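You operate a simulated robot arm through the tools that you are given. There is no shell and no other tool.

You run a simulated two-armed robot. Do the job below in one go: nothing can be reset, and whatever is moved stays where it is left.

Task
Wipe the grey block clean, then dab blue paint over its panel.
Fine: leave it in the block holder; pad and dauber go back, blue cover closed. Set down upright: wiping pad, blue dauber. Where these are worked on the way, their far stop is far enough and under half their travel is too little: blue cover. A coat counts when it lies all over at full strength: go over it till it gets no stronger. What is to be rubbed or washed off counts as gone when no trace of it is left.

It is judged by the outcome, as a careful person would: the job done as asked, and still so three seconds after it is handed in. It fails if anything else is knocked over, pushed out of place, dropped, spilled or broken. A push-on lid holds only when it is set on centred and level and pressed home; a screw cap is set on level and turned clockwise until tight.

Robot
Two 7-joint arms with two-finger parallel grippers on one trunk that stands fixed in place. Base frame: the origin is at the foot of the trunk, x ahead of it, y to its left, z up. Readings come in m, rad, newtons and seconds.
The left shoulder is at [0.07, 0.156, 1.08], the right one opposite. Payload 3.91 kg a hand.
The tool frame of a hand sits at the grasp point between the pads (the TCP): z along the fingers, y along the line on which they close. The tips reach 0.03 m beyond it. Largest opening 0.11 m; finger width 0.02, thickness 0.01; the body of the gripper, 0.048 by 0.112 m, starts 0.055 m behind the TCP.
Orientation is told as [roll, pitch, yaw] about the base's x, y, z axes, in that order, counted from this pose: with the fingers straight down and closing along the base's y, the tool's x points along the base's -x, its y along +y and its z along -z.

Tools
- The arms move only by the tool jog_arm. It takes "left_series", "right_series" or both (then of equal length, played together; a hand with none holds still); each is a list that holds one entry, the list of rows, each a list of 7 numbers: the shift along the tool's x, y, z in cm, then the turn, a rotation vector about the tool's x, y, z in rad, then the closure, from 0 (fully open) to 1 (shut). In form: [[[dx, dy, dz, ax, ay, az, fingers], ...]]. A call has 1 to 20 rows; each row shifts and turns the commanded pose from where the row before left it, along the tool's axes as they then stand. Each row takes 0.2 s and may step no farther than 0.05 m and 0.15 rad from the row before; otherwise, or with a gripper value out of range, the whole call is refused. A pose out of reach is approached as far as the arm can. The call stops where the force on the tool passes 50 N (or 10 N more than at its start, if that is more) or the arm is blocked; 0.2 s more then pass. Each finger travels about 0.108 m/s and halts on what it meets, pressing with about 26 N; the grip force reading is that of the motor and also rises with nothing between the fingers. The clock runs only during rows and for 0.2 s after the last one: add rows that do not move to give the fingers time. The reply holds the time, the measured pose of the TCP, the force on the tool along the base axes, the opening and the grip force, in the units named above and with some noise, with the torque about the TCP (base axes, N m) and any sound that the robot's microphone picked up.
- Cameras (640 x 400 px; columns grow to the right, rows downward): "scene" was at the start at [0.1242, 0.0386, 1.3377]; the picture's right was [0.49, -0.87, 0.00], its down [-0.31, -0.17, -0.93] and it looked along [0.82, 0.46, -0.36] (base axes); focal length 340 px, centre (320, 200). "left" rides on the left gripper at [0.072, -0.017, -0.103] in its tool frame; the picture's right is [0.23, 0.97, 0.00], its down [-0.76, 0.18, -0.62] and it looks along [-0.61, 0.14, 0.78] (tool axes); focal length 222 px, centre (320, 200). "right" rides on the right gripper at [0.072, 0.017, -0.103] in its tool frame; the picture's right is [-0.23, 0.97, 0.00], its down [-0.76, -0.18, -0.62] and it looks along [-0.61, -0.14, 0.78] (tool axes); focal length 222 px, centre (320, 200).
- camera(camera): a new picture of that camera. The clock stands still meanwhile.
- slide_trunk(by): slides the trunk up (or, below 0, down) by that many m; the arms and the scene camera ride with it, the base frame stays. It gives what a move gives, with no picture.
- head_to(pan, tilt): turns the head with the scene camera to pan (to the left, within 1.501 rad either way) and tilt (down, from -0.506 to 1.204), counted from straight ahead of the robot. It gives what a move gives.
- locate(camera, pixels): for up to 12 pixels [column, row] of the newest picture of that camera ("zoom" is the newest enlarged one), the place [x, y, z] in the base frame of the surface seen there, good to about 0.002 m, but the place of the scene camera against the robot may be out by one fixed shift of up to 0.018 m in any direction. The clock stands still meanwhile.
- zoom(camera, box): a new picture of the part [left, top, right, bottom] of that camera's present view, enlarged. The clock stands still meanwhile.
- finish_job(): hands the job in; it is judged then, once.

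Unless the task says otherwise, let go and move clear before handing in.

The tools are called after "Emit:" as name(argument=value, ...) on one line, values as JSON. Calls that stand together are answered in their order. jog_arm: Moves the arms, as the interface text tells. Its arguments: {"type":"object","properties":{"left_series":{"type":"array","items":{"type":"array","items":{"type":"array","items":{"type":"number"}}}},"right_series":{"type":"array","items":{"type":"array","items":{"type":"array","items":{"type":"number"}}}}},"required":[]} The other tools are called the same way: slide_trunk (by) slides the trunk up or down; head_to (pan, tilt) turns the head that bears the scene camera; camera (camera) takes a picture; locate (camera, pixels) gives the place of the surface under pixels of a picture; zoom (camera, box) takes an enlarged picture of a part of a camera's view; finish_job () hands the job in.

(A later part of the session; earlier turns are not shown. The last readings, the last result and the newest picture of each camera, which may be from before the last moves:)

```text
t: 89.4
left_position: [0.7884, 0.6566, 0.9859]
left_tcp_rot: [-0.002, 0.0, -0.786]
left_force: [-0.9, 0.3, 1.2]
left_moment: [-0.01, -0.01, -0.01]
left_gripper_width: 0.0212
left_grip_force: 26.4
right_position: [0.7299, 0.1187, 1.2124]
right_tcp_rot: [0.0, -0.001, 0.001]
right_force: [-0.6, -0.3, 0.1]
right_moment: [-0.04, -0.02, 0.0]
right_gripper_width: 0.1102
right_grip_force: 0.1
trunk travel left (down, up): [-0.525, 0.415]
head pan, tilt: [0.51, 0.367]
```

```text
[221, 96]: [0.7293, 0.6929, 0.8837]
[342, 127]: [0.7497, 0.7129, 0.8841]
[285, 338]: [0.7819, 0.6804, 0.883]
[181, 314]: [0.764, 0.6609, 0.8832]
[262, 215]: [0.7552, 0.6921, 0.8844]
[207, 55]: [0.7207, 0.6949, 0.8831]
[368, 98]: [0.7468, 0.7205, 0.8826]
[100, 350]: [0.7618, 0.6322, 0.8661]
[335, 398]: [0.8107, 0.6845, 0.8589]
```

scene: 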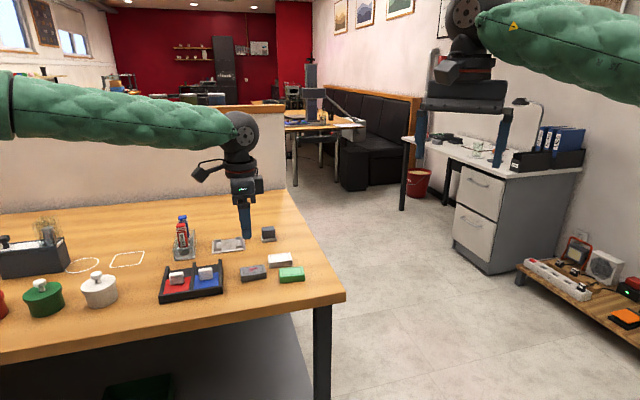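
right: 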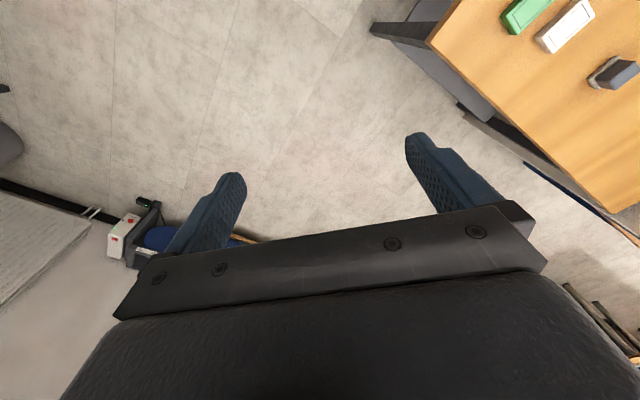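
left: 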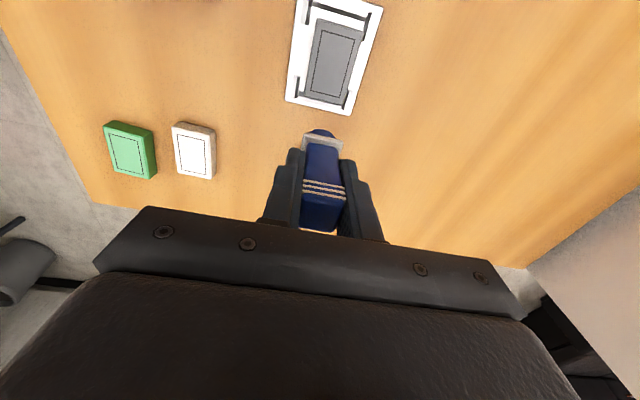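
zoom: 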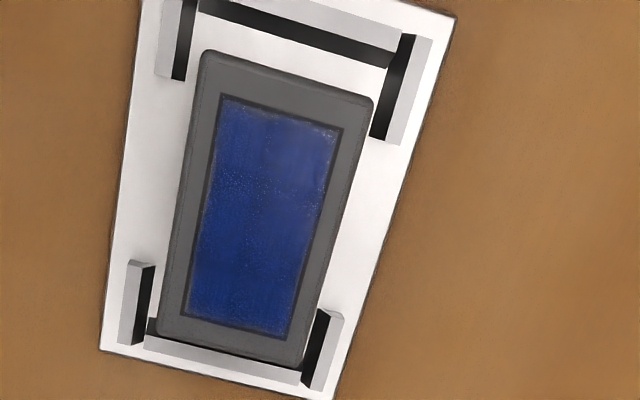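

Panel centre (0.7562, 0.6868). Recharge again, then do another three-lane round with slightly longer strokes.

Emit:
jog_arm(left_series=[[[0, 0, -2, 0, 0, 0, 0.95], [2.09, -3.812, 0, 0, 0, 0, 0.95], [2.09, -3.812, 0, 0, 0, 0, 0.95], [2.09, -3.812, 0, 0, 0, 0, 0.95], [2.09, -3.812, 0, 0, 0, 0, 0.95], [2.09, -3.812, 0, 0, 0, 0, 0.95], [0, 0, 3, 0, 0, 0, 0.95], [0, 0, 3, 0, 0, 0, 0.95], [0, 0, 0.7, 0, 0, 0, 0.95], [0, 0, 0.25, 0, 0, 0, 0.95], [0.3, 0, 0, 0, 0, 0, 0.95], [-0.6, 0, 0, 0, 0, 0, 0.95], [0.3, 0, 0, 0, 0, 0, 0.95], [0, 0, 0, 0, 0, 0, 0.95], [0, 0, -3, 0, 0, 0, 0.95], [0, 0, -4, 0, 0, 0, 0.95]]])

Emit:
jog_arm(left_series=[[[-1.512, 3.632, 0, 0, 0, 0, 0.95], [-1.512, 3.632, 0, 0, 0, 0, 0.95], [-1.512, 3.632, 0, 0, 0, 0, 0.95], [-1.512, 3.632, 0, 0, 0, 0, 0.95], [-1.512, 3.632, 0, 0, 0, 0, 0.95], [0, 0, 3, 0, 0, 0, 0.95], [0, 0, 2.7, 0, 0, 0, 0.95], [0, 0, 0.35, 0, 0, 0, 0.95], [1.05, 0, 0, 0, 0, 0, 0.95], [1.05, 0, 0, 0, 0, 0, 0.95], [1.05, 0, 0, 0, 0, 0, 0.95], [1.05, 0, 0, 0, 0, 0, 0.95], [-1.05, 0, 0, 0, 0, 0, 0.95], [-1.05, 0, 0, 0, 0, 0, 0.95], [-1.05, 0, 0, 0, 0, 0, 0.95], [-1.05, 0, 0, 0, 0, 0, 0.95], [0, 0.75, -0.4, 0, 0, 0, 0.95], [0, 0, 0.4, 0, 0, 0, 0.95]]])

Emit:
jog_arm(left_series=[[[1.05, 0, 0, 0, 0, 0, 0.95], [1.05, 0, 0, 0, 0, 0, 0.95], [1.05, 0, 0, 0, 0, 0, 0.95], [1.05, 0, 0, 0, 0, 0, 0.95], [-1.05, 0, 0, 0, 0, 0, 0.95], [-1.05, 0, 0, 0, 0, 0, 0.95], [-1.05, 0, 0, 0, 0, 0, 0.95], [-1.05, 0, 0, 0, 0, 0, 0.95], [0, 0.75, -0.4, 0, 0, 0, 0.95], [0, 0, 0.4, 0, 0, 0, 0.95], [1.05, 0, 0, 0, 0, 0, 0.95], [1.05, 0, 0, 0, 0, 0, 0.95], [1.05, 0, 0, 0, 0, 0, 0.95], [1.05, 0, 0, 0, 0, 0, 0.95], [-1.05, 0, 0, 0, 0, 0, 0.95], [-1.05, 0, 0, 0, 0, 0, 0.95], [-1.05, 0, 0, 0, 0, 0, 0.95], [-1.05, 0, 0, 0, 0, 0, 0.95], [0, 0, -2, 0, 0, 0, 0.95], [-2.9, -0.4, -2, 0, 0, 0, 0.95]]])

Emit:
zoom(camera="left", box=[300, 0, 400, 120])

Emit:
zoom(camera="scene", box=[215, 225, 255, 255])

```text
t: 92.8
left_position: [0.5844, 0.5927, 1.0071]
left_tcp_rot: [-0.001, 0.001, -0.786]
left_force: [-0.2, -0.3, -0.1]
left_moment: [0.02, 0.02, -0.02]
left_gripper_width: 0.0213
left_grip_force: 25.8
right_position: [0.7301, 0.1174, 1.2129]
right_tcp_rot: [0.0, 0.0, -0.001]
right_force: [-0.3, 0.0, -0.6]
right_moment: [0.0, 0.01, -0.03]
right_gripper_width: 0.1103
right_grip_force: 0.0
trunk travel left (down, up): [-0.525, 0.415]
head pan, tilt: [0.51, 0.367]
```

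```text
t: 96.6
left_position: [0.7693, 0.6748, 0.9467]
left_tcp_rot: [0.0, -0.001, -0.784]
left_force: [-0.5, 0.2, 0.6]
left_moment: [-0.02, 0.03, 0.01]
left_gripper_width: 0.0211
left_grip_force: 25.6
right_position: [0.7309, 0.1166, 1.2133]
right_tcp_rot: [0.0, -0.001, 0.0]
right_force: [0.3, -0.5, -0.2]
right_moment: [0.01, -0.01, 0.02]
right_gripper_width: 0.1101
right_grip_force: 0.2
trunk travel left (down, up): [-0.525, 0.415]
head pan, tilt: [0.51, 0.367]
```

```text
t: 100.8
left_position: [0.7916, 0.6556, 0.9851]
left_tcp_rot: [0.0, 0.002, -0.785]
left_force: [-0.1, 0.3, -0.5]
left_moment: [0.02, 0.0, 0.01]
left_gripper_width: 0.0212
left_grip_force: 26.3
right_position: [0.7313, 0.1171, 1.2112]
right_tcp_rot: [0.002, 0.001, 0.001]
right_force: [0.4, 0.0, -0.9]
right_moment: [0.01, 0.03, 0.0]
right_gripper_width: 0.1099
right_grip_force: 0.0
trunk travel left (down, up): [-0.525, 0.415]
head pan, tilt: [0.51, 0.367]
```

```text
3.33 times, centred on (350, 60) of left
```

zoom: 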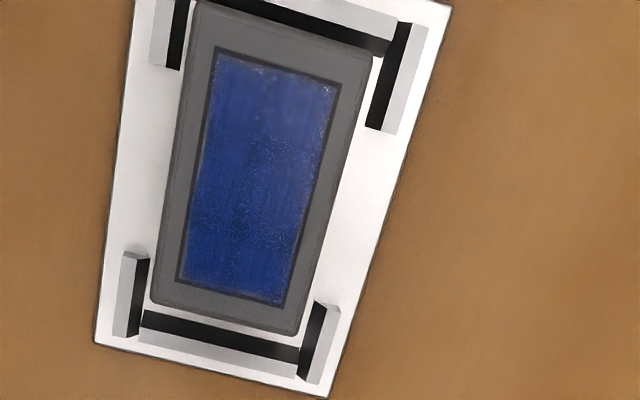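

```text
13.33 times, centred on (235, 240) of scene
```

zoom: 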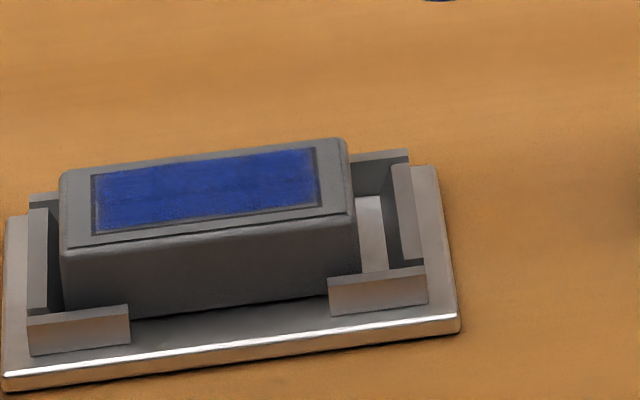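

Contact force had dropped (0.6 N) – the dauber crept slightly in the grip – and the holder moved maybe 1–2 mm. Check the coat closely.

Emit:
zoom(camera="left", box=[320, 5, 380, 55])

Emit:
zoom(camera="left", box=[315, 45, 375, 95])

Emit:
zoom(camera="scene", box=[219, 232, 243, 245])

```text
8.00 times, centred on (350, 30) of left
```

zoom: 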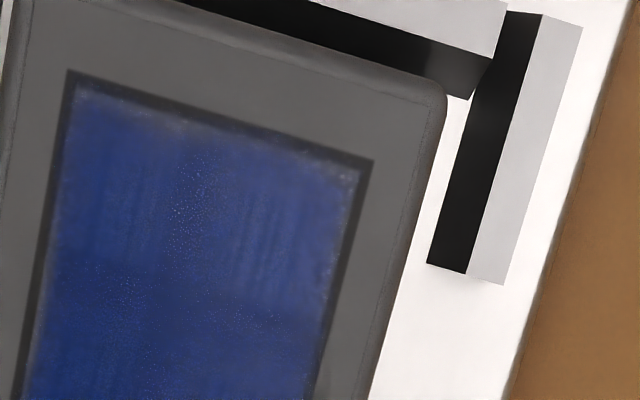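

```text
8.00 times, centred on (345, 70) of left
```

zoom: 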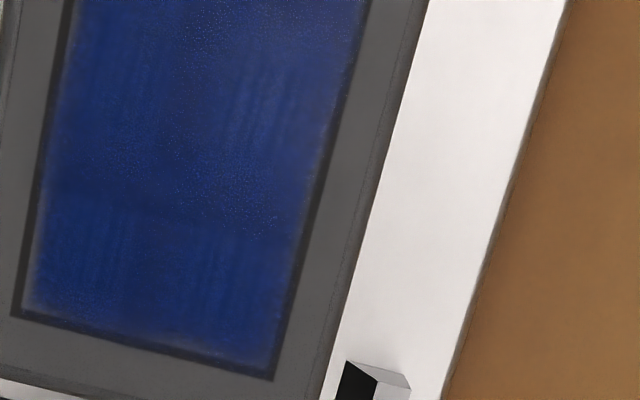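

```text
16.00 times, centred on (231, 238) of scene
```

zoom: 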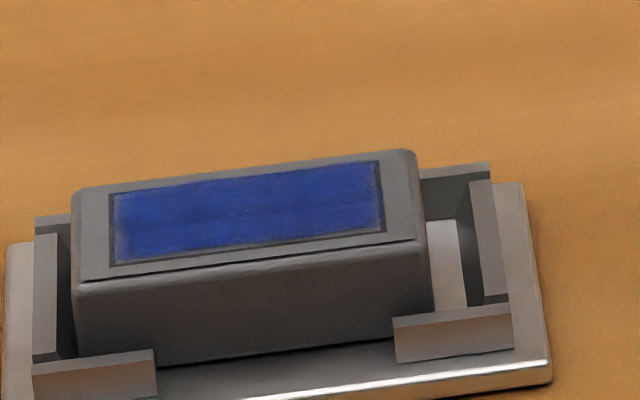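

The +v end and corners are still thin. Relocate the panel, then do another round pressing ~1.5 mm deeper, with extra work at the ends.

Emit:
zoom(camera="left", box=[300, 0, 400, 120])

Emit:
locate(camera="zoom", pixels=[[215, 49], [339, 85], [282, 308], [178, 280], [260, 180], [200, 10], [370, 55], [95, 340], [330, 396], [155, 290], [293, 330]])

```text
3.33 times, centred on (350, 60) of left
```

zoom: 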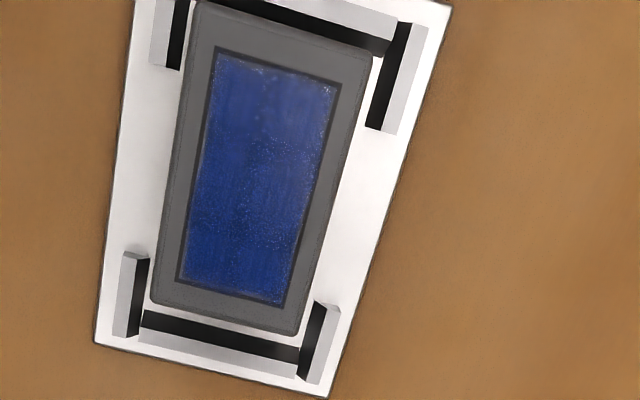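

```text
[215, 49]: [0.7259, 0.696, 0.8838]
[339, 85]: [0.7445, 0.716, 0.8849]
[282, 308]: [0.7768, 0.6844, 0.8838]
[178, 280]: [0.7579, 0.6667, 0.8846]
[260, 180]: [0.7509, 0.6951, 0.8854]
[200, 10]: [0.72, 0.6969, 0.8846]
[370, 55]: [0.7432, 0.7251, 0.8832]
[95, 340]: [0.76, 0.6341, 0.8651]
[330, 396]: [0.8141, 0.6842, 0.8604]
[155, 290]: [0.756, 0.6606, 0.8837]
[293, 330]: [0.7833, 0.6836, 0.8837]
```

Holder is in fact unmoved (corner still (0.760, 0.634)); panel centre now (0.7513, 0.6908). Recharge with firmer press.

Emit:
jog_arm(left_series=[[[0, 0, -2, 0, 0, 0, 0.95], [2.09, -3.852, 0, 0, 0, 0, 0.95], [2.09, -3.852, 0, 0, 0, 0, 0.95], [2.09, -3.852, 0, 0, 0, 0, 0.95], [2.09, -3.852, 0, 0, 0, 0, 0.95], [2.09, -3.852, 0, 0, 0, 0, 0.95], [0, 0, 3, 0, 0, 0, 0.95], [0, 0, 3, 0, 0, 0, 0.95], [0, 0, 0.75, 0, 0, 0, 0.95], [0, 0, 0.3, 0, 0, 0, 0.95], [0.3, 0, 0, 0, 0, 0, 0.95], [-0.6, 0, 0, 0, 0, 0, 0.95], [0.3, 0, 0, 0, 0, 0, 0.95], [0, 0, 0, 0, 0, 0, 0.95]]])

```text
t: 103.8
left_position: [0.58, 0.5938, 0.9364]
left_tcp_rot: [0.0, -0.001, -0.785]
left_force: [1.4, -2.5, 7.6]
left_moment: [-0.12, -0.09, -0.02]
left_gripper_width: 0.0212
left_grip_force: 26.4
right_position: [0.7293, 0.1174, 1.2128]
right_tcp_rot: [0.001, -0.002, 0.001]
right_force: [-1.0, 0.0, -0.2]
right_moment: [0.05, 0.01, 0.01]
right_gripper_width: 0.11
right_grip_force: 0.0
trunk travel left (down, up): [-0.525, 0.415]
head pan, tilt: [0.51, 0.367]
```

Good contact (7.6 N at 1 mm lower). Back to the panel, first lane.

Emit:
jog_arm(left_series=[[[0, 0, -3, 0, 0, 0, 0.95], [0, 0, -4, 0, 0, 0, 0.95], [-1.532, 3.638, 0, 0, 0, 0, 0.95], [-1.532, 3.638, 0, 0, 0, 0, 0.95], [-1.532, 3.638, 0, 0, 0, 0, 0.95], [-1.532, 3.638, 0, 0, 0, 0, 0.95], [-1.532, 3.638, 0, 0, 0, 0, 0.95], [0, 0, 3, 0, 0, 0, 0.95], [0, 0, 2.7, 0, 0, 0, 0.95], [0, 0, 0.4, 0, 0, 0, 0.95], [0.82, 0, 0, 0, 0, 0, 0.95], [0.82, 0, 0, 0, 0, 0, 0.95], [0.82, 0, 0, 0, 0, 0, 0.95], [0.82, 0, 0, 0, 0, 0, 0.95], [0.82, 0, 0, 0, 0, 0, 0.95]]])

Emit:
zoom(camera="scene", box=[200, 210, 260, 260])

```text
t: 107.0
left_position: [0.7343, 0.6973, 0.946]
left_tcp_rot: [0.003, 0.0, -0.785]
left_force: [4.7, -3.0, 16.5]
left_moment: [-0.2, -0.3, 0.0]
left_gripper_width: 0.0209
left_grip_force: 25.4
right_position: [0.7282, 0.1168, 1.2123]
right_tcp_rot: [0.001, -0.002, -0.001]
right_force: [-0.4, -0.1, 0.2]
right_moment: [0.02, 0.02, 0.02]
right_gripper_width: 0.11
right_grip_force: 0.0
trunk travel left (down, up): [-0.525, 0.415]
head pan, tilt: [0.51, 0.367]
```

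```text
8.00 times, centred on (230, 235) of scene
```

zoom: 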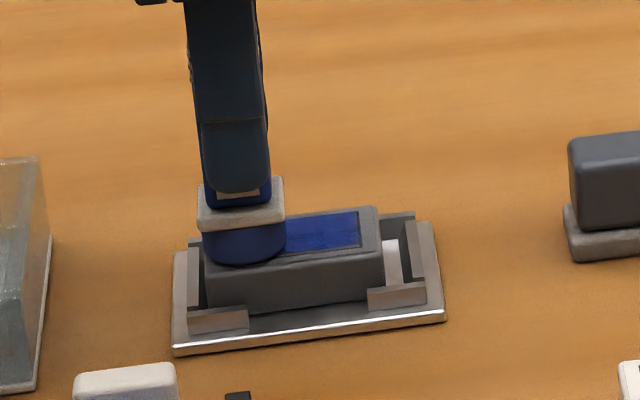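

Good 16 N contact. Rub across the +v end, then back along, across the -v end, and along the centre.

Emit:
jog_arm(left_series=[[[0, 0.65, 0, 0, 0, 0, 0.95], [0, 0.65, 0, 0, 0, 0, 0.95], [0, -0.65, 0, 0, 0, 0, 0.95], [0, -0.65, 0, 0, 0, 0, 0.95], [-0.82, 0, 0, 0, 0, 0, 0.95], [-0.82, 0, 0, 0, 0, 0, 0.95], [-0.82, 0, 0, 0, 0, 0, 0.95], [-0.82, 0, 0, 0, 0, 0, 0.95], [-0.82, 0, 0, 0, 0, 0, 0.95], [0, 0.65, 0, 0, 0, 0, 0.95], [0, 0.65, 0, 0, 0, 0, 0.95], [0, -0.65, 0, 0, 0, 0, 0.95], [0, -0.65, 0, 0, 0, 0, 0.95], [0, 0.65, 0, 0, 0, 0, 0.95], [0.82, 0, 0, 0, 0, 0, 0.95], [0.82, 0, 0, 0, 0, 0, 0.95], [0.82, 0, 0, 0, 0, 0, 0.95], [0.82, 0, 0, 0, 0, 0, 0.95], [0.82, 0, 0, 0, 0, 0, 0.95]]])

Emit:
zoom(camera="scene", box=[200, 210, 260, 260])

```text
t: 111.0
left_position: [0.7402, 0.7016, 0.9445]
left_tcp_rot: [0.001, 0.0, -0.788]
left_force: [1.4, -1.9, 6.2]
left_moment: [-0.15, -0.12, 0.03]
left_gripper_width: 0.0215
left_grip_force: 26.5
right_position: [0.7298, 0.1168, 1.2124]
right_tcp_rot: [0.0, 0.0, 0.0]
right_force: [-0.7, 0.2, -0.1]
right_moment: [0.02, 0.0, -0.01]
right_gripper_width: 0.1102
right_grip_force: 0.1
trunk travel left (down, up): [-0.525, 0.415]
head pan, tilt: [0.51, 0.367]
```

```text
8.00 times, centred on (230, 235) of scene
```

zoom: 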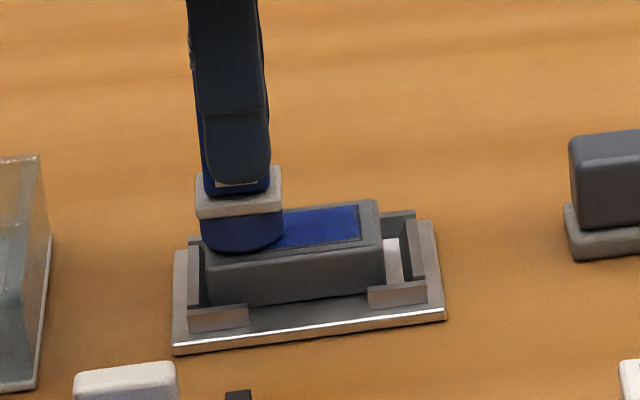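

Contact holding at 6 N. Do the +u lane back and forth with a hair more pressure, then lift aside and look.

Emit:
jog_arm(left_series=[[[0, 0.65, 0.05, 0, 0, 0, 0.95], [-0.82, 0, 0, 0, 0, 0, 0.95], [-0.82, 0, 0, 0, 0, 0, 0.95], [-0.82, 0, 0, 0, 0, 0, 0.95], [-0.82, 0, 0, 0, 0, 0, 0.95], [-0.82, 0, 0, 0, 0, 0, 0.95], [0.82, 0, 0, 0, 0, 0, 0.95], [0.82, 0, 0, 0, 0, 0, 0.95], [0.82, 0, 0, 0, 0, 0, 0.95], [0.82, 0, 0, 0, 0, 0, 0.95], [0.82, 0, 0, 0, 0, 0, 0.95], [-0.82, 0, 0, 0, 0, 0, 0.95], [-0.82, 0, 0, 0, 0, 0, 0.95], [-0.82, 0, 0, 0, 0, 0, 0.95], [-0.82, 0, 0, 0, 0, 0, 0.95], [-0.82, 0, 0, 0, 0, 0, 0.95], [0, -0.23, -2, 0, 0, 0, 0.95], [-2.8, 0, -2, 0, 0, 0, 0.95], [0, 0, 0, 0, 0, 0, 0.95]]])

Emit:
zoom(camera="left", box=[300, 0, 400, 120])

Emit:
zoom(camera="scene", box=[215, 225, 255, 255])

```text
t: 115.0
left_position: [0.7897, 0.6582, 0.9831]
left_tcp_rot: [-0.003, -0.001, -0.784]
left_force: [0.2, -0.3, 0.0]
left_moment: [0.01, -0.04, -0.03]
left_gripper_width: 0.0209
left_grip_force: 25.6
right_position: [0.7296, 0.1199, 1.2114]
right_tcp_rot: [-0.002, 0.0, 0.001]
right_force: [-1.0, 0.3, 0.5]
right_moment: [-0.01, -0.01, 0.01]
right_gripper_width: 0.1099
right_grip_force: 0.1
trunk travel left (down, up): [-0.525, 0.415]
head pan, tilt: [0.51, 0.367]
```

```text
3.33 times, centred on (350, 60) of left
```

zoom: 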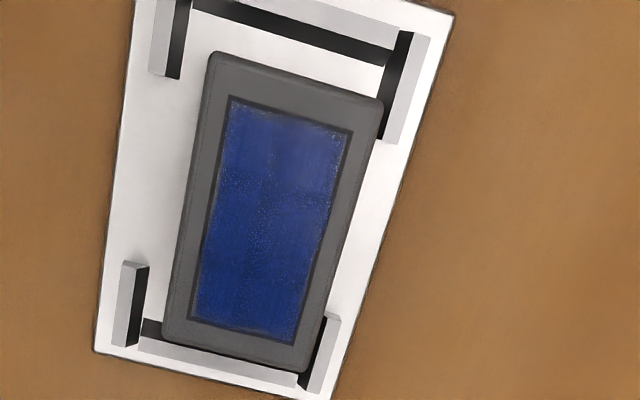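

```text
13.33 times, centred on (235, 240) of scene
```

zoom: 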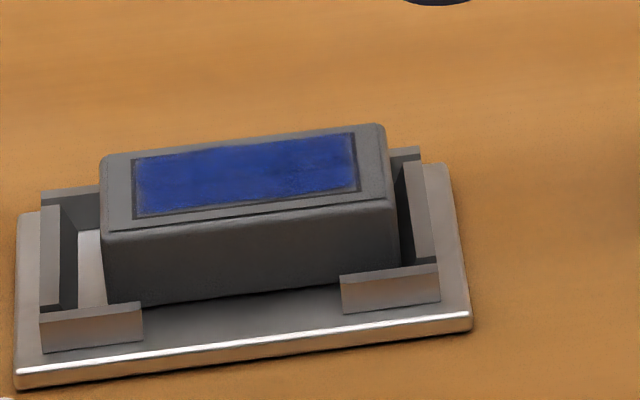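

Emit:
zoom(camera="left", box=[325, 20, 375, 65])

Emit:
zoom(camera="left", box=[320, 60, 370, 105])

Emit:
zoom(camera="scene", box=[220, 230, 246, 246])

```text
8.89 times, centred on (350, 42) of left
```

zoom: 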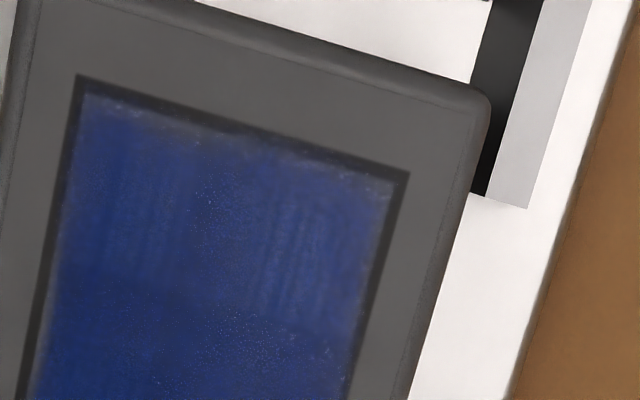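

```text
8.89 times, centred on (345, 82) of left
```

zoom: 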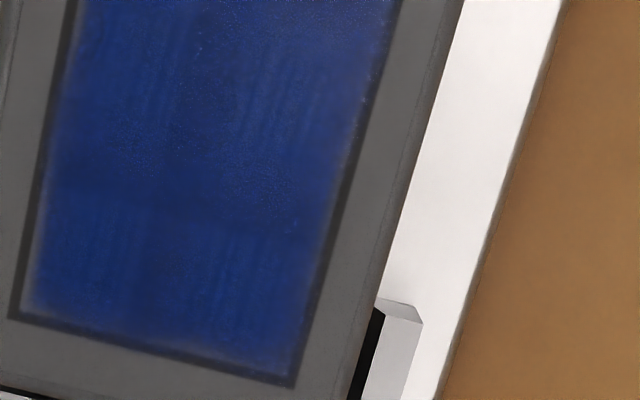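

```text
16.00 times, centred on (233, 238) of scene
```

zoom: 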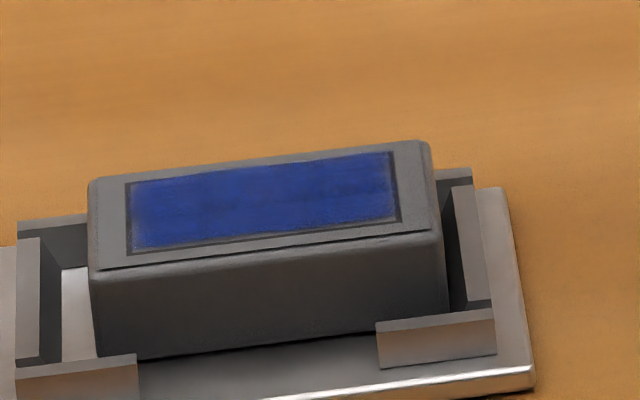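

Coat is now fairly uniform; only the +v end looks a bit lighter. I'll do another complete round to be sure it gets no stronger; first relocate the panel.

Emit:
zoom(camera="left", box=[300, 0, 400, 120])

Emit:
locate(camera="zoom", pixels=[[230, 96], [352, 130], [295, 343], [188, 317], [270, 220], [97, 350], [331, 399]])

```text
3.33 times, centred on (350, 60) of left
```

zoom: 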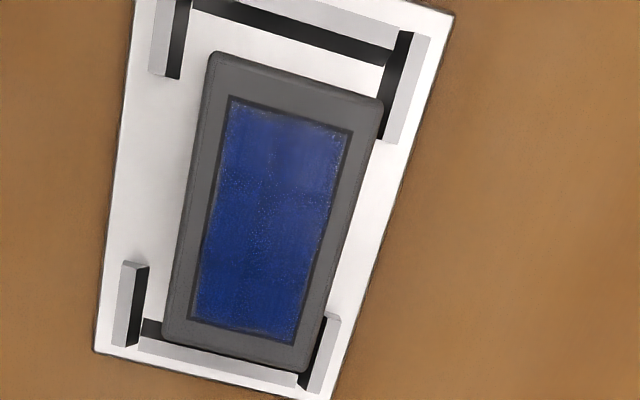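

```text
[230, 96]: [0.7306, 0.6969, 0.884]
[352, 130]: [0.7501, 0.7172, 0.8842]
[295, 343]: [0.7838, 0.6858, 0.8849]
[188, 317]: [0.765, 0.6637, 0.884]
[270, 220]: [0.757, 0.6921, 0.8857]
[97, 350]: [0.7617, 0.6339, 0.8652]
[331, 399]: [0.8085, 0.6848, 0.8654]
```

Block has drifted to the +u side: panel centre (0.7574, 0.6909). Recharge and run another three lanes.

Emit:
jog_arm(left_series=[[[0, 0, -2, 0, 0, 0, 0.95], [2.09, -3.852, 0, 0, 0, 0, 0.95], [2.09, -3.852, 0, 0, 0, 0, 0.95], [2.09, -3.852, 0, 0, 0, 0, 0.95], [2.09, -3.852, 0, 0, 0, 0, 0.95], [2.09, -3.852, 0, 0, 0, 0, 0.95], [0, 0, 3, 0, 0, 0, 0.95], [0, 0, 3, 0, 0, 0, 0.95], [0, 0, 0.63, 0, 0, 0, 0.95], [0, 0, 0.3, 0, 0, 0, 0.95], [0.3, 0, 0, 0, 0, 0, 0.95], [-0.6, 0, 0, 0, 0, 0, 0.95], [0.3, 0, 0, 0, 0, 0, 0.95], [0, 0, 0, 0, 0, 0, 0.95]]])

Emit:
jog_arm(left_series=[[[0, 0, -3, 0, 0, 0, 0.95], [0, 0, -4, 0, 0, 0, 0.95], [-1.532, 3.712, 0, 0, 0, 0, 0.95], [-1.532, 3.712, 0, 0, 0, 0, 0.95], [-1.532, 3.712, 0, 0, 0, 0, 0.95], [-1.532, 3.712, 0, 0, 0, 0, 0.95], [-1.532, 3.712, 0, 0, 0, 0, 0.95], [0, 0, 3, 0, 0, 0, 0.95], [0, 0, 2.7, 0, 0, 0, 0.95], [0, 0, 0.42, 0, 0, 0, 0.95], [0.82, 0, 0, 0, 0, 0, 0.95], [0.82, 0, 0, 0, 0, 0, 0.95], [0.82, 0, 0, 0, 0, 0, 0.95], [0.82, 0, 0, 0, 0, 0, 0.95], [0.82, 0, 0, 0, 0, 0, 0.95], [-0.82, 0, 0, 0, 0, 0, 0.95], [-0.82, 0, 0, 0, 0, 0, 0.95], [-0.82, 0, 0, 0, 0, 0, 0.95], [-0.82, 0, 0, 0, 0, 0, 0.95], [-0.82, 0, 0, 0, 0, 0, 0.95]]])

Emit:
zoom(camera="scene", box=[200, 210, 260, 260])

```text
t: 118.0
left_position: [0.581, 0.5949, 0.9348]
left_tcp_rot: [0.001, 0.001, -0.785]
left_force: [2.8, -2.1, 8.7]
left_moment: [-0.14, -0.14, 0.01]
left_gripper_width: 0.0214
left_grip_force: 26.2
right_position: [0.7301, 0.1172, 1.2111]
right_tcp_rot: [-0.001, 0.001, 0.0]
right_force: [0.0, -0.9, -0.4]
right_moment: [-0.03, 0.02, -0.01]
right_gripper_width: 0.1102
right_grip_force: 0.0
trunk travel left (down, up): [-0.525, 0.415]
head pan, tilt: [0.51, 0.367]
```

```text
t: 122.2
left_position: [0.7662, 0.6712, 0.9445]
left_tcp_rot: [0.002, 0.001, -0.786]
left_force: [-1.4, 2.2, 8.6]
left_moment: [0.11, 0.06, -0.02]
left_gripper_width: 0.0211
left_grip_force: 26.2
right_position: [0.7287, 0.1176, 1.2112]
right_tcp_rot: [0.001, 0.0, 0.0]
right_force: [-0.7, 0.1, 0.0]
right_moment: [0.01, 0.0, 0.01]
right_gripper_width: 0.1101
right_grip_force: 0.0
trunk travel left (down, up): [-0.525, 0.415]
head pan, tilt: [0.51, 0.367]
```

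```text
8.00 times, centred on (230, 235) of scene
```

zoom: 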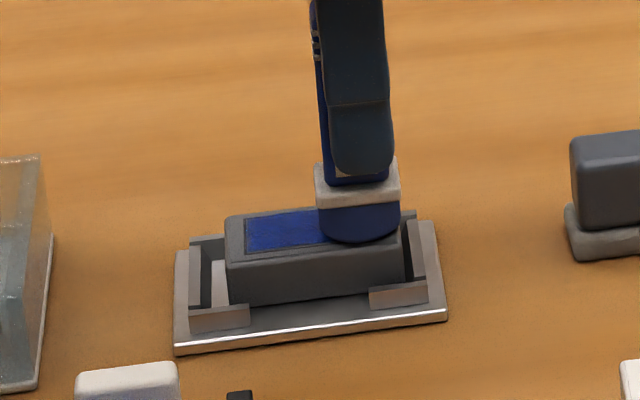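

Steady 8–9 N contact. Continue with the centre and +u lanes, adding cross-strokes at the +v end.

Emit:
jog_arm(left_series=[[[0, 0.7, -0.4, 0, 0, 0, 0.95], [0, 0, 0.4, 0, 0, 0, 0.95], [0.82, 0, 0, 0, 0, 0, 0.95], [0.82, 0, 0, 0, 0, 0, 0.95], [0.82, 0, 0, 0, 0, 0, 0.95], [0.82, 0, 0, 0, 0, 0, 0.95], [0.82, 0, 0, 0, 0, 0, 0.95], [0, -0.6, 0, 0, 0, 0, 0.95], [0, 0.6, 0, 0, 0, 0, 0.95], [0, 0.6, 0, 0, 0, 0, 0.95], [-0.82, 0, 0, 0, 0, 0, 0.95], [-0.82, 0, 0, 0, 0, 0, 0.95], [-0.82, 0, 0, 0, 0, 0, 0.95], [-0.82, 0, 0, 0, 0, 0, 0.95], [-0.82, 0, 0, 0, 0, 0, 0.95], [0.82, 0, 0, 0, 0, 0, 0.95], [0.82, 0, 0, 0, 0, 0, 0.95], [0.82, 0, 0, 0, 0, 0, 0.95], [0.82, 0, 0, 0, 0, 0, 0.95], [0.82, 0, 0, 0, 0, 0, 0.95]]])

Emit:
jog_arm(left_series=[[[0, -0.6, 0, 0, 0, 0, 0.95], [0, -0.6, 0, 0, 0, 0, 0.95], [0, 0.6, 0, 0, 0, 0, 0.95], [-0.82, 0, 0, 0, 0, 0, 0.95], [-0.82, 0, 0, 0, 0, 0, 0.95], [-0.82, 0, 0, 0, 0, 0, 0.95], [-0.82, 0, 0, 0, 0, 0, 0.95], [-0.82, 0, 0, 0, 0, 0, 0.95], [0, 0, -2, 0, 0, 0, 0.95], [-2.8, 0, -2, 0, 0, 0, 0.95], [0, 0, 0, 0, 0, 0, 0.95]]])

Emit:
zoom(camera="left", box=[300, 0, 400, 120])

Emit:
zoom(camera="scene", box=[215, 225, 255, 255])

Emit:
zoom(camera="left", box=[325, 20, 375, 65])

```text
t: 126.4
left_position: [0.7473, 0.7086, 0.9438]
left_tcp_rot: [0.0, -0.002, -0.788]
left_force: [2.2, -1.7, 9.8]
left_moment: [-0.11, -0.13, 0.0]
left_gripper_width: 0.0213
left_grip_force: 26.5
right_position: [0.7314, 0.1179, 1.2115]
right_tcp_rot: [0.001, 0.001, -0.001]
right_force: [0.9, -0.1, 0.0]
right_moment: [0.0, 0.01, -0.03]
right_gripper_width: 0.1099
right_grip_force: 0.0
trunk travel left (down, up): [-0.525, 0.415]
head pan, tilt: [0.51, 0.367]
```

```text
t: 128.8
left_position: [0.7904, 0.6582, 0.9828]
left_tcp_rot: [-0.001, 0.0, -0.786]
left_force: [-0.9, 0.1, -0.7]
left_moment: [-0.03, -0.02, 0.01]
left_gripper_width: 0.0213
left_grip_force: 25.8
right_position: [0.7283, 0.1207, 1.2122]
right_tcp_rot: [-0.002, 0.0, -0.001]
right_force: [-0.5, -0.7, 0.4]
right_moment: [-0.04, 0.0, 0.01]
right_gripper_width: 0.11
right_grip_force: 0.0
trunk travel left (down, up): [-0.525, 0.415]
head pan, tilt: [0.51, 0.367]
```

```text
3.33 times, centred on (350, 60) of left
```

zoom: 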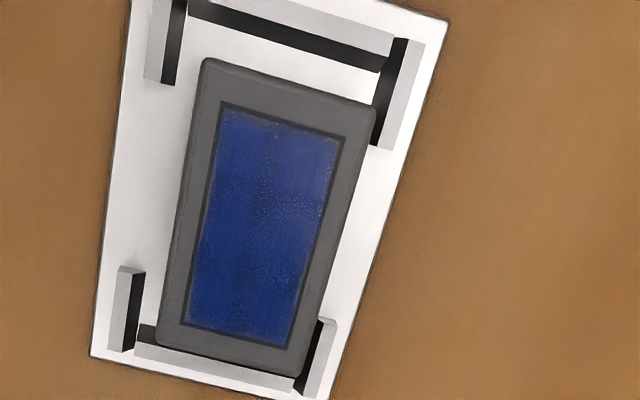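

```text
13.33 times, centred on (235, 240) of scene
```

zoom: 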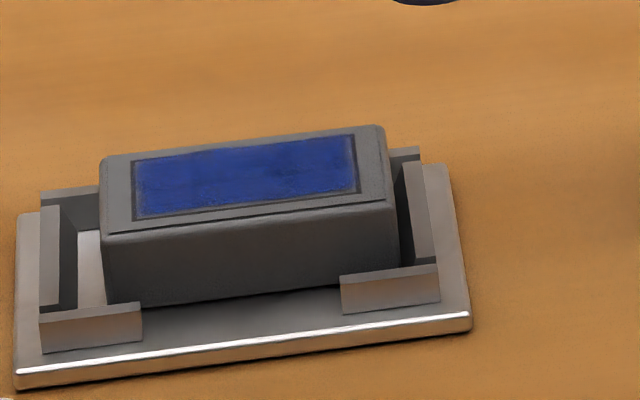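

```text
8.89 times, centred on (350, 42) of left
```

zoom: 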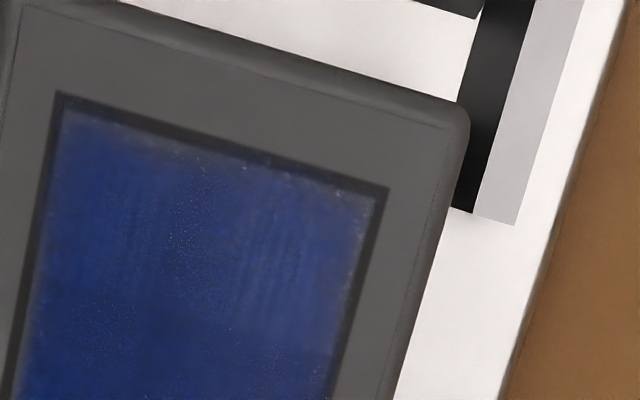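

The coat looks uniform and unchanged from the previous round. One close check of the whole panel from the scene camera.

Emit:
zoom(camera="scene", box=[222, 232, 244, 245])

Emit:
zoom(camera="left", box=[322, 60, 372, 110])

```text
16.00 times, centred on (233, 238) of scene
```

zoom: 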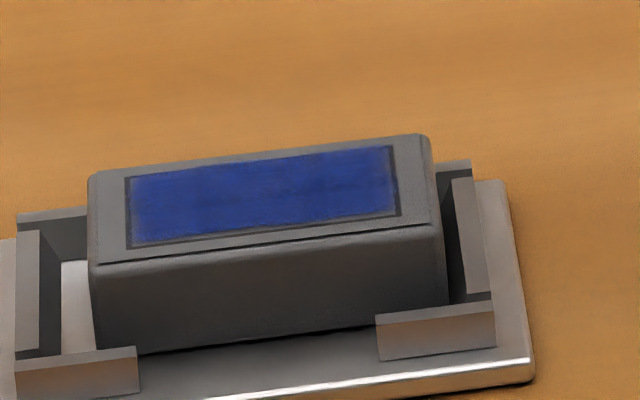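

```text
8.00 times, centred on (347, 85) of left
```

zoom: 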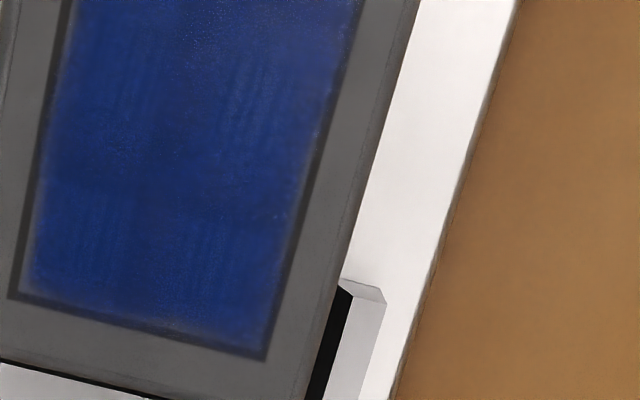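

Corners may be marginally softer; one more pass along both ends with cross-strokes for certainty. Locate the panel first.

Emit:
zoom(camera="left", box=[300, 0, 400, 120])

Emit:
locate(camera="zoom", pixels=[[222, 104], [344, 138], [288, 349], [181, 325], [265, 225], [92, 355], [328, 399]])

```text
3.33 times, centred on (350, 60) of left
```

zoom: 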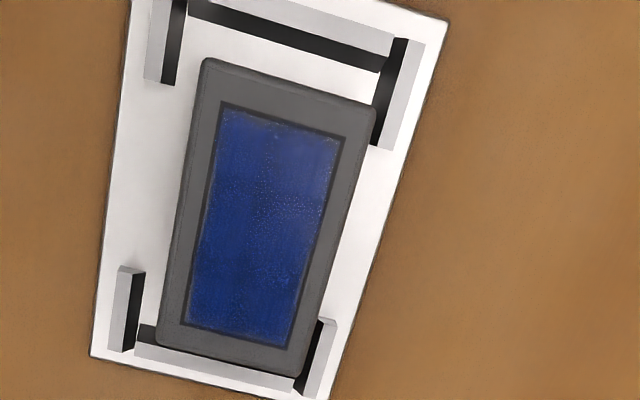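

```text
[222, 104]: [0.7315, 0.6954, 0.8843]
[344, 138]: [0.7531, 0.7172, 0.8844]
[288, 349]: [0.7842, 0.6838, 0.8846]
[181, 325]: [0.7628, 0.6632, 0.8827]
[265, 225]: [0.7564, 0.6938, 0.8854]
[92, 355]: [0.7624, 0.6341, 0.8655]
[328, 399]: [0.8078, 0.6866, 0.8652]
```

Panel centre (0.7579, 0.6899). Recharge and do the final pass.

Emit:
jog_arm(left_series=[[[0, 0, -2, 0, 0, 0, 0.95], [2.09, -3.852, 0, 0, 0, 0, 0.95], [2.09, -3.852, 0, 0, 0, 0, 0.95], [2.09, -3.852, 0, 0, 0, 0, 0.95], [2.09, -3.852, 0, 0, 0, 0, 0.95], [2.09, -3.852, 0, 0, 0, 0, 0.95], [0, 0, 3, 0, 0, 0, 0.95], [0, 0, 3, 0, 0, 0, 0.95], [0, 0, 0.58, 0, 0, 0, 0.95], [0, 0, 0.3, 0, 0, 0, 0.95], [0.3, 0, 0, 0, 0, 0, 0.95], [-0.6, 0, 0, 0, 0, 0, 0.95], [0.3, 0, 0, 0, 0, 0, 0.95], [0, 0, 0, 0, 0, 0, 0.95]]])

Emit:
jog_arm(left_series=[[[0, 0, -3, 0, 0, 0, 0.95], [0, 0, -4, 0, 0, 0, 0.95], [-1.532, 3.702, 0, 0, 0, 0, 0.95], [-1.532, 3.702, 0, 0, 0, 0, 0.95], [-1.532, 3.702, 0, 0, 0, 0, 0.95], [-1.532, 3.702, 0, 0, 0, 0, 0.95], [-1.532, 3.702, 0, 0, 0, 0, 0.95], [0, 0, 3, 0, 0, 0, 0.95], [0, 0, 2.7, 0, 0, 0, 0.95], [0, 0, 0.47, 0, 0, 0, 0.95], [0, 0.75, 0, 0, 0, 0, 0.95], [0, 0.75, 0, 0, 0, 0, 0.95], [0, -0.75, 0, 0, 0, 0, 0.95], [0, -0.75, 0, 0, 0, 0, 0.95], [0.82, 0, 0, 0, 0, 0, 0.95], [0.82, 0, 0, 0, 0, 0, 0.95], [0.82, 0, 0, 0, 0, 0, 0.95], [0.82, 0, 0, 0, 0, 0, 0.95], [0.82, 0, 0, 0, 0, 0, 0.95]]])

Emit:
jog_arm(left_series=[[[0, 0.75, 0, 0, 0, 0, 0.95], [0, 0.75, 0, 0, 0, 0, 0.95], [-0.82, 0, 0, 0, 0, 0, 0.95], [-0.82, 0, 0, 0, 0, 0, 0.95], [-0.82, 0, 0, 0, 0, 0, 0.95], [-0.82, 0, 0, 0, 0, 0, 0.95], [-0.82, 0, 0, 0, 0, 0, 0.95], [0, -0.75, -0.4, 0, 0, 0, 0.95], [0, 0, 0.4, 0, 0, 0, 0.95], [0.82, 0, 0, 0, 0, 0, 0.95], [0.82, 0, 0, 0, 0, 0, 0.95], [0.82, 0, 0, 0, 0, 0, 0.95], [0.82, 0, 0, 0, 0, 0, 0.95], [0.82, 0, 0, 0, 0, 0, 0.95], [-0.82, 0, 0, 0, 0, 0, 0.95], [-0.82, 0, 0, 0, 0, 0, 0.95], [-0.82, 0, 0, 0, 0, 0, 0.95], [-0.82, 0, 0, 0, 0, 0, 0.95], [-0.82, 0, 0, 0, 0, 0, 0.95]]])

Emit:
jog_arm(left_series=[[[0, 0, -2, 0, 0, 0, 0.95], [-2.8, 0, -2, 0, 0, 0, 0.95], [0, 0, 0, 0, 0, 0, 0.95]]])

Emit:
zoom(camera="left", box=[300, 0, 400, 120])

Emit:
zoom(camera="scene", box=[215, 225, 255, 255])

Emit:
zoom(camera="left", box=[325, 20, 375, 65])

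```text
t: 131.8
left_position: [0.5816, 0.5964, 0.9333]
left_tcp_rot: [0.0, 0.004, -0.784]
left_force: [0.9, -0.8, -0.9]
left_moment: [0.01, -0.02, 0.05]
left_gripper_width: 0.0215
left_grip_force: 26.4
right_position: [0.7301, 0.1183, 1.2117]
right_tcp_rot: [-0.001, 0.001, 0.0]
right_force: [0.5, -0.9, -0.8]
right_moment: [-0.02, -0.01, -0.03]
right_gripper_width: 0.1101
right_grip_force: 0.1
trunk travel left (down, up): [-0.525, 0.415]
head pan, tilt: [0.51, 0.367]
```

```text
t: 135.8
left_position: [0.737, 0.7007, 0.9439]
left_tcp_rot: [0.0, 0.001, -0.785]
left_force: [2.2, 0.2, 2.1]
left_moment: [0.0, -0.1, 0.0]
left_gripper_width: 0.0213
left_grip_force: 26.3
right_position: [0.7291, 0.1193, 1.2119]
right_tcp_rot: [-0.001, -0.001, -0.002]
right_force: [-0.1, 0.0, 0.5]
right_moment: [0.02, 0.05, 0.01]
right_gripper_width: 0.1102
right_grip_force: 0.0
trunk travel left (down, up): [-0.525, 0.415]
head pan, tilt: [0.51, 0.367]
```

```text
t: 139.8
left_position: [0.7715, 0.6768, 0.943]
left_tcp_rot: [0.0, -0.001, -0.786]
left_force: [-1.9, 2.5, 10.1]
left_moment: [0.12, 0.11, -0.04]
left_gripper_width: 0.0212
left_grip_force: 25.3
right_position: [0.7292, 0.1175, 1.2118]
right_tcp_rot: [0.0, -0.001, 0.0]
right_force: [0.0, -0.5, 0.2]
right_moment: [0.03, -0.01, 0.0]
right_gripper_width: 0.1099
right_grip_force: 0.1
trunk travel left (down, up): [-0.525, 0.415]
head pan, tilt: [0.51, 0.367]
```

```text
t: 140.6
left_position: [0.7923, 0.6567, 0.9795]
left_tcp_rot: [-0.002, -0.001, -0.787]
left_force: [0.6, 0.8, -0.4]
left_moment: [-0.02, 0.0, 0.02]
left_gripper_width: 0.0212
left_grip_force: 25.7
right_position: [0.7298, 0.1208, 1.2126]
right_tcp_rot: [0.0, 0.0, 0.0]
right_force: [-0.4, -0.4, -0.2]
right_moment: [-0.04, 0.0, -0.01]
right_gripper_width: 0.11
right_grip_force: 0.0
trunk travel left (down, up): [-0.525, 0.415]
head pan, tilt: [0.51, 0.367]
```

```text
3.33 times, centred on (350, 60) of left
```

zoom: 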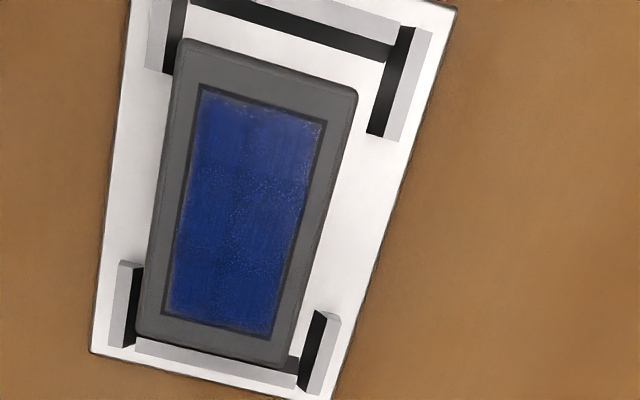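

```text
13.33 times, centred on (235, 240) of scene
```

zoom: 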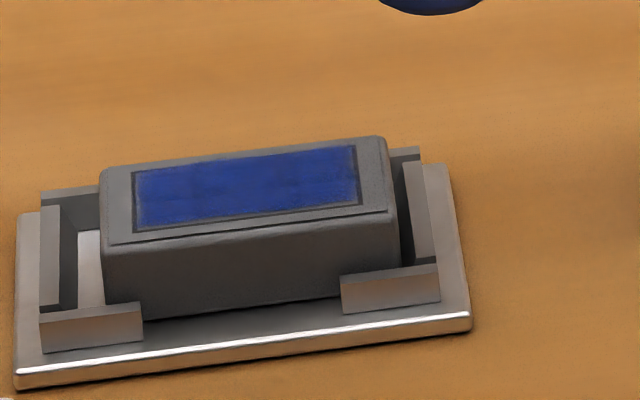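

```text
8.89 times, centred on (350, 42) of left
```

zoom: 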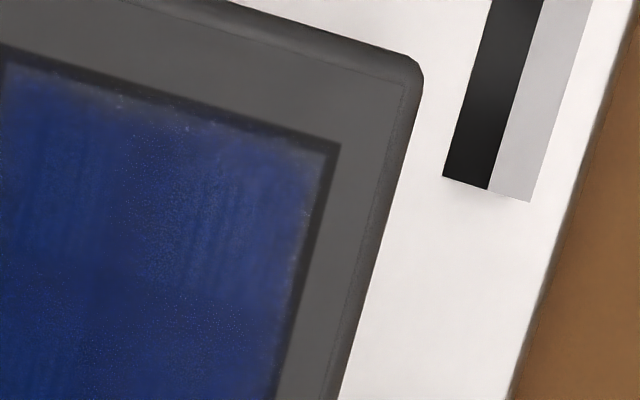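

Same strength as before; only the +v/+u corner seems marginal. Locate the panel and do outer lanes at ±0.9 cm with slightly deeper contact.

Emit:
zoom(camera="left", box=[300, 0, 400, 120])

Emit:
locate(camera="zoom", pixels=[[202, 84], [327, 120], [274, 338], [163, 313], [245, 210], [92, 352], [330, 399]])

```text
3.33 times, centred on (350, 60) of left
```

zoom: 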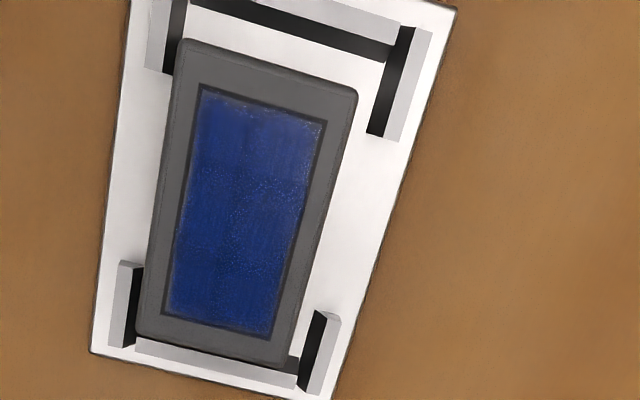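

```text
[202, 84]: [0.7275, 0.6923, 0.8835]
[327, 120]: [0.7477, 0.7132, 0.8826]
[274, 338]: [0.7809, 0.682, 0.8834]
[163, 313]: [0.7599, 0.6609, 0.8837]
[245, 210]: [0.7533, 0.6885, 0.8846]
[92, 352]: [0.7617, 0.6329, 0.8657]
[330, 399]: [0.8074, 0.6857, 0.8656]
```

Emit:
jog_arm(left_series=[[[0, 0, -2, 0, 0, 0, 0.95], [2.09, -3.852, 0, 0, 0, 0, 0.95], [2.09, -3.852, 0, 0, 0, 0, 0.95], [2.09, -3.852, 0, 0, 0, 0, 0.95], [2.09, -3.852, 0, 0, 0, 0, 0.95], [2.09, -3.852, 0, 0, 0, 0, 0.95], [0, 0, 3, 0, 0, 0, 0.95], [0, 0, 3, 0, 0, 0, 0.95], [0, 0, 0.68, 0, 0, 0, 0.95], [0, 0, 0.3, 0, 0, 0, 0.95], [0.3, 0, 0, 0, 0, 0, 0.95], [-0.6, 0, 0, 0, 0, 0, 0.95], [0.3, 0, 0, 0, 0, 0, 0.95], [0, 0, 0, 0, 0, 0, 0.95]]])

Emit:
jog_arm(left_series=[[[0, 0, -3, 0, 0, 0, 0.95], [0, 0, -4, 0, 0, 0, 0.95], [-1.532, 3.932, 0, 0, 0, 0, 0.95], [-1.532, 3.932, 0, 0, 0, 0, 0.95], [-1.532, 3.932, 0, 0, 0, 0, 0.95], [-1.532, 3.932, 0, 0, 0, 0, 0.95], [-1.532, 3.932, 0, 0, 0, 0, 0.95], [0, 0, 3, 0, 0, 0, 0.95], [0, 0, 2.7, 0, 0, 0, 0.95], [0, 0, 0.4, 0, 0, 0, 0.95], [0.82, 0, 0, 0, 0, 0, 0.95], [0.82, 0, 0, 0, 0, 0, 0.95], [0.82, 0, 0, 0, 0, 0, 0.95], [0.82, 0, 0, 0, 0, 0, 0.95], [0.82, 0, 0, 0, 0, 0, 0.95], [-0.82, 0, 0, 0, 0, 0, 0.95], [-0.82, 0, 0, 0, 0, 0, 0.95], [-0.82, 0, 0, 0, 0, 0, 0.95], [-0.82, 0, 0, 0, 0, 0, 0.95], [-0.82, 0, 0, 0, 0, 0, 0.95]]])

Emit:
zoom(camera="scene", box=[200, 210, 260, 260])

```text
t: 143.6
left_position: [0.5812, 0.5938, 0.9335]
left_tcp_rot: [-0.001, 0.0, -0.786]
left_force: [-0.5, -0.2, 6.7]
left_moment: [-0.03, -0.02, -0.01]
left_gripper_width: 0.0213
left_grip_force: 25.3
right_position: [0.7295, 0.1177, 1.2115]
right_tcp_rot: [0.001, 0.001, 0.001]
right_force: [0.6, 0.1, 0.1]
right_moment: [0.02, 0.0, 0.0]
right_gripper_width: 0.1099
right_grip_force: 0.0
trunk travel left (down, up): [-0.525, 0.415]
head pan, tilt: [0.51, 0.367]
```

```text
t: 147.8
left_position: [0.7753, 0.678, 0.9435]
left_tcp_rot: [0.0, 0.001, -0.786]
left_force: [-2.4, 4.9, 14.2]
left_moment: [0.23, 0.22, 0.0]
left_gripper_width: 0.0211
left_grip_force: 25.7
right_position: [0.729, 0.1178, 1.213]
right_tcp_rot: [0.001, 0.001, 0.0]
right_force: [-0.4, 0.5, 0.2]
right_moment: [0.01, -0.01, -0.02]
right_gripper_width: 0.1099
right_grip_force: 0.0
trunk travel left (down, up): [-0.525, 0.415]
head pan, tilt: [0.51, 0.367]
```

```text
8.00 times, centred on (230, 235) of scene
```

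zoom: 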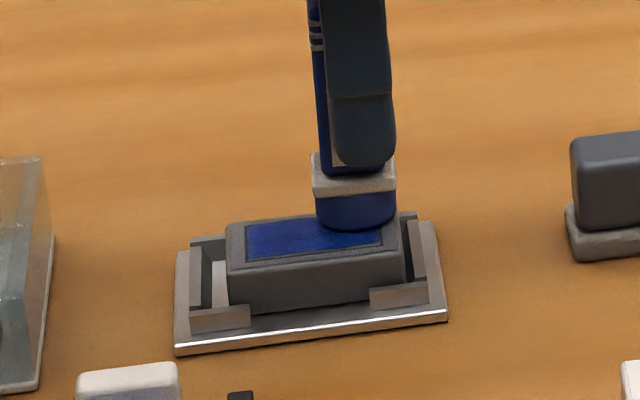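

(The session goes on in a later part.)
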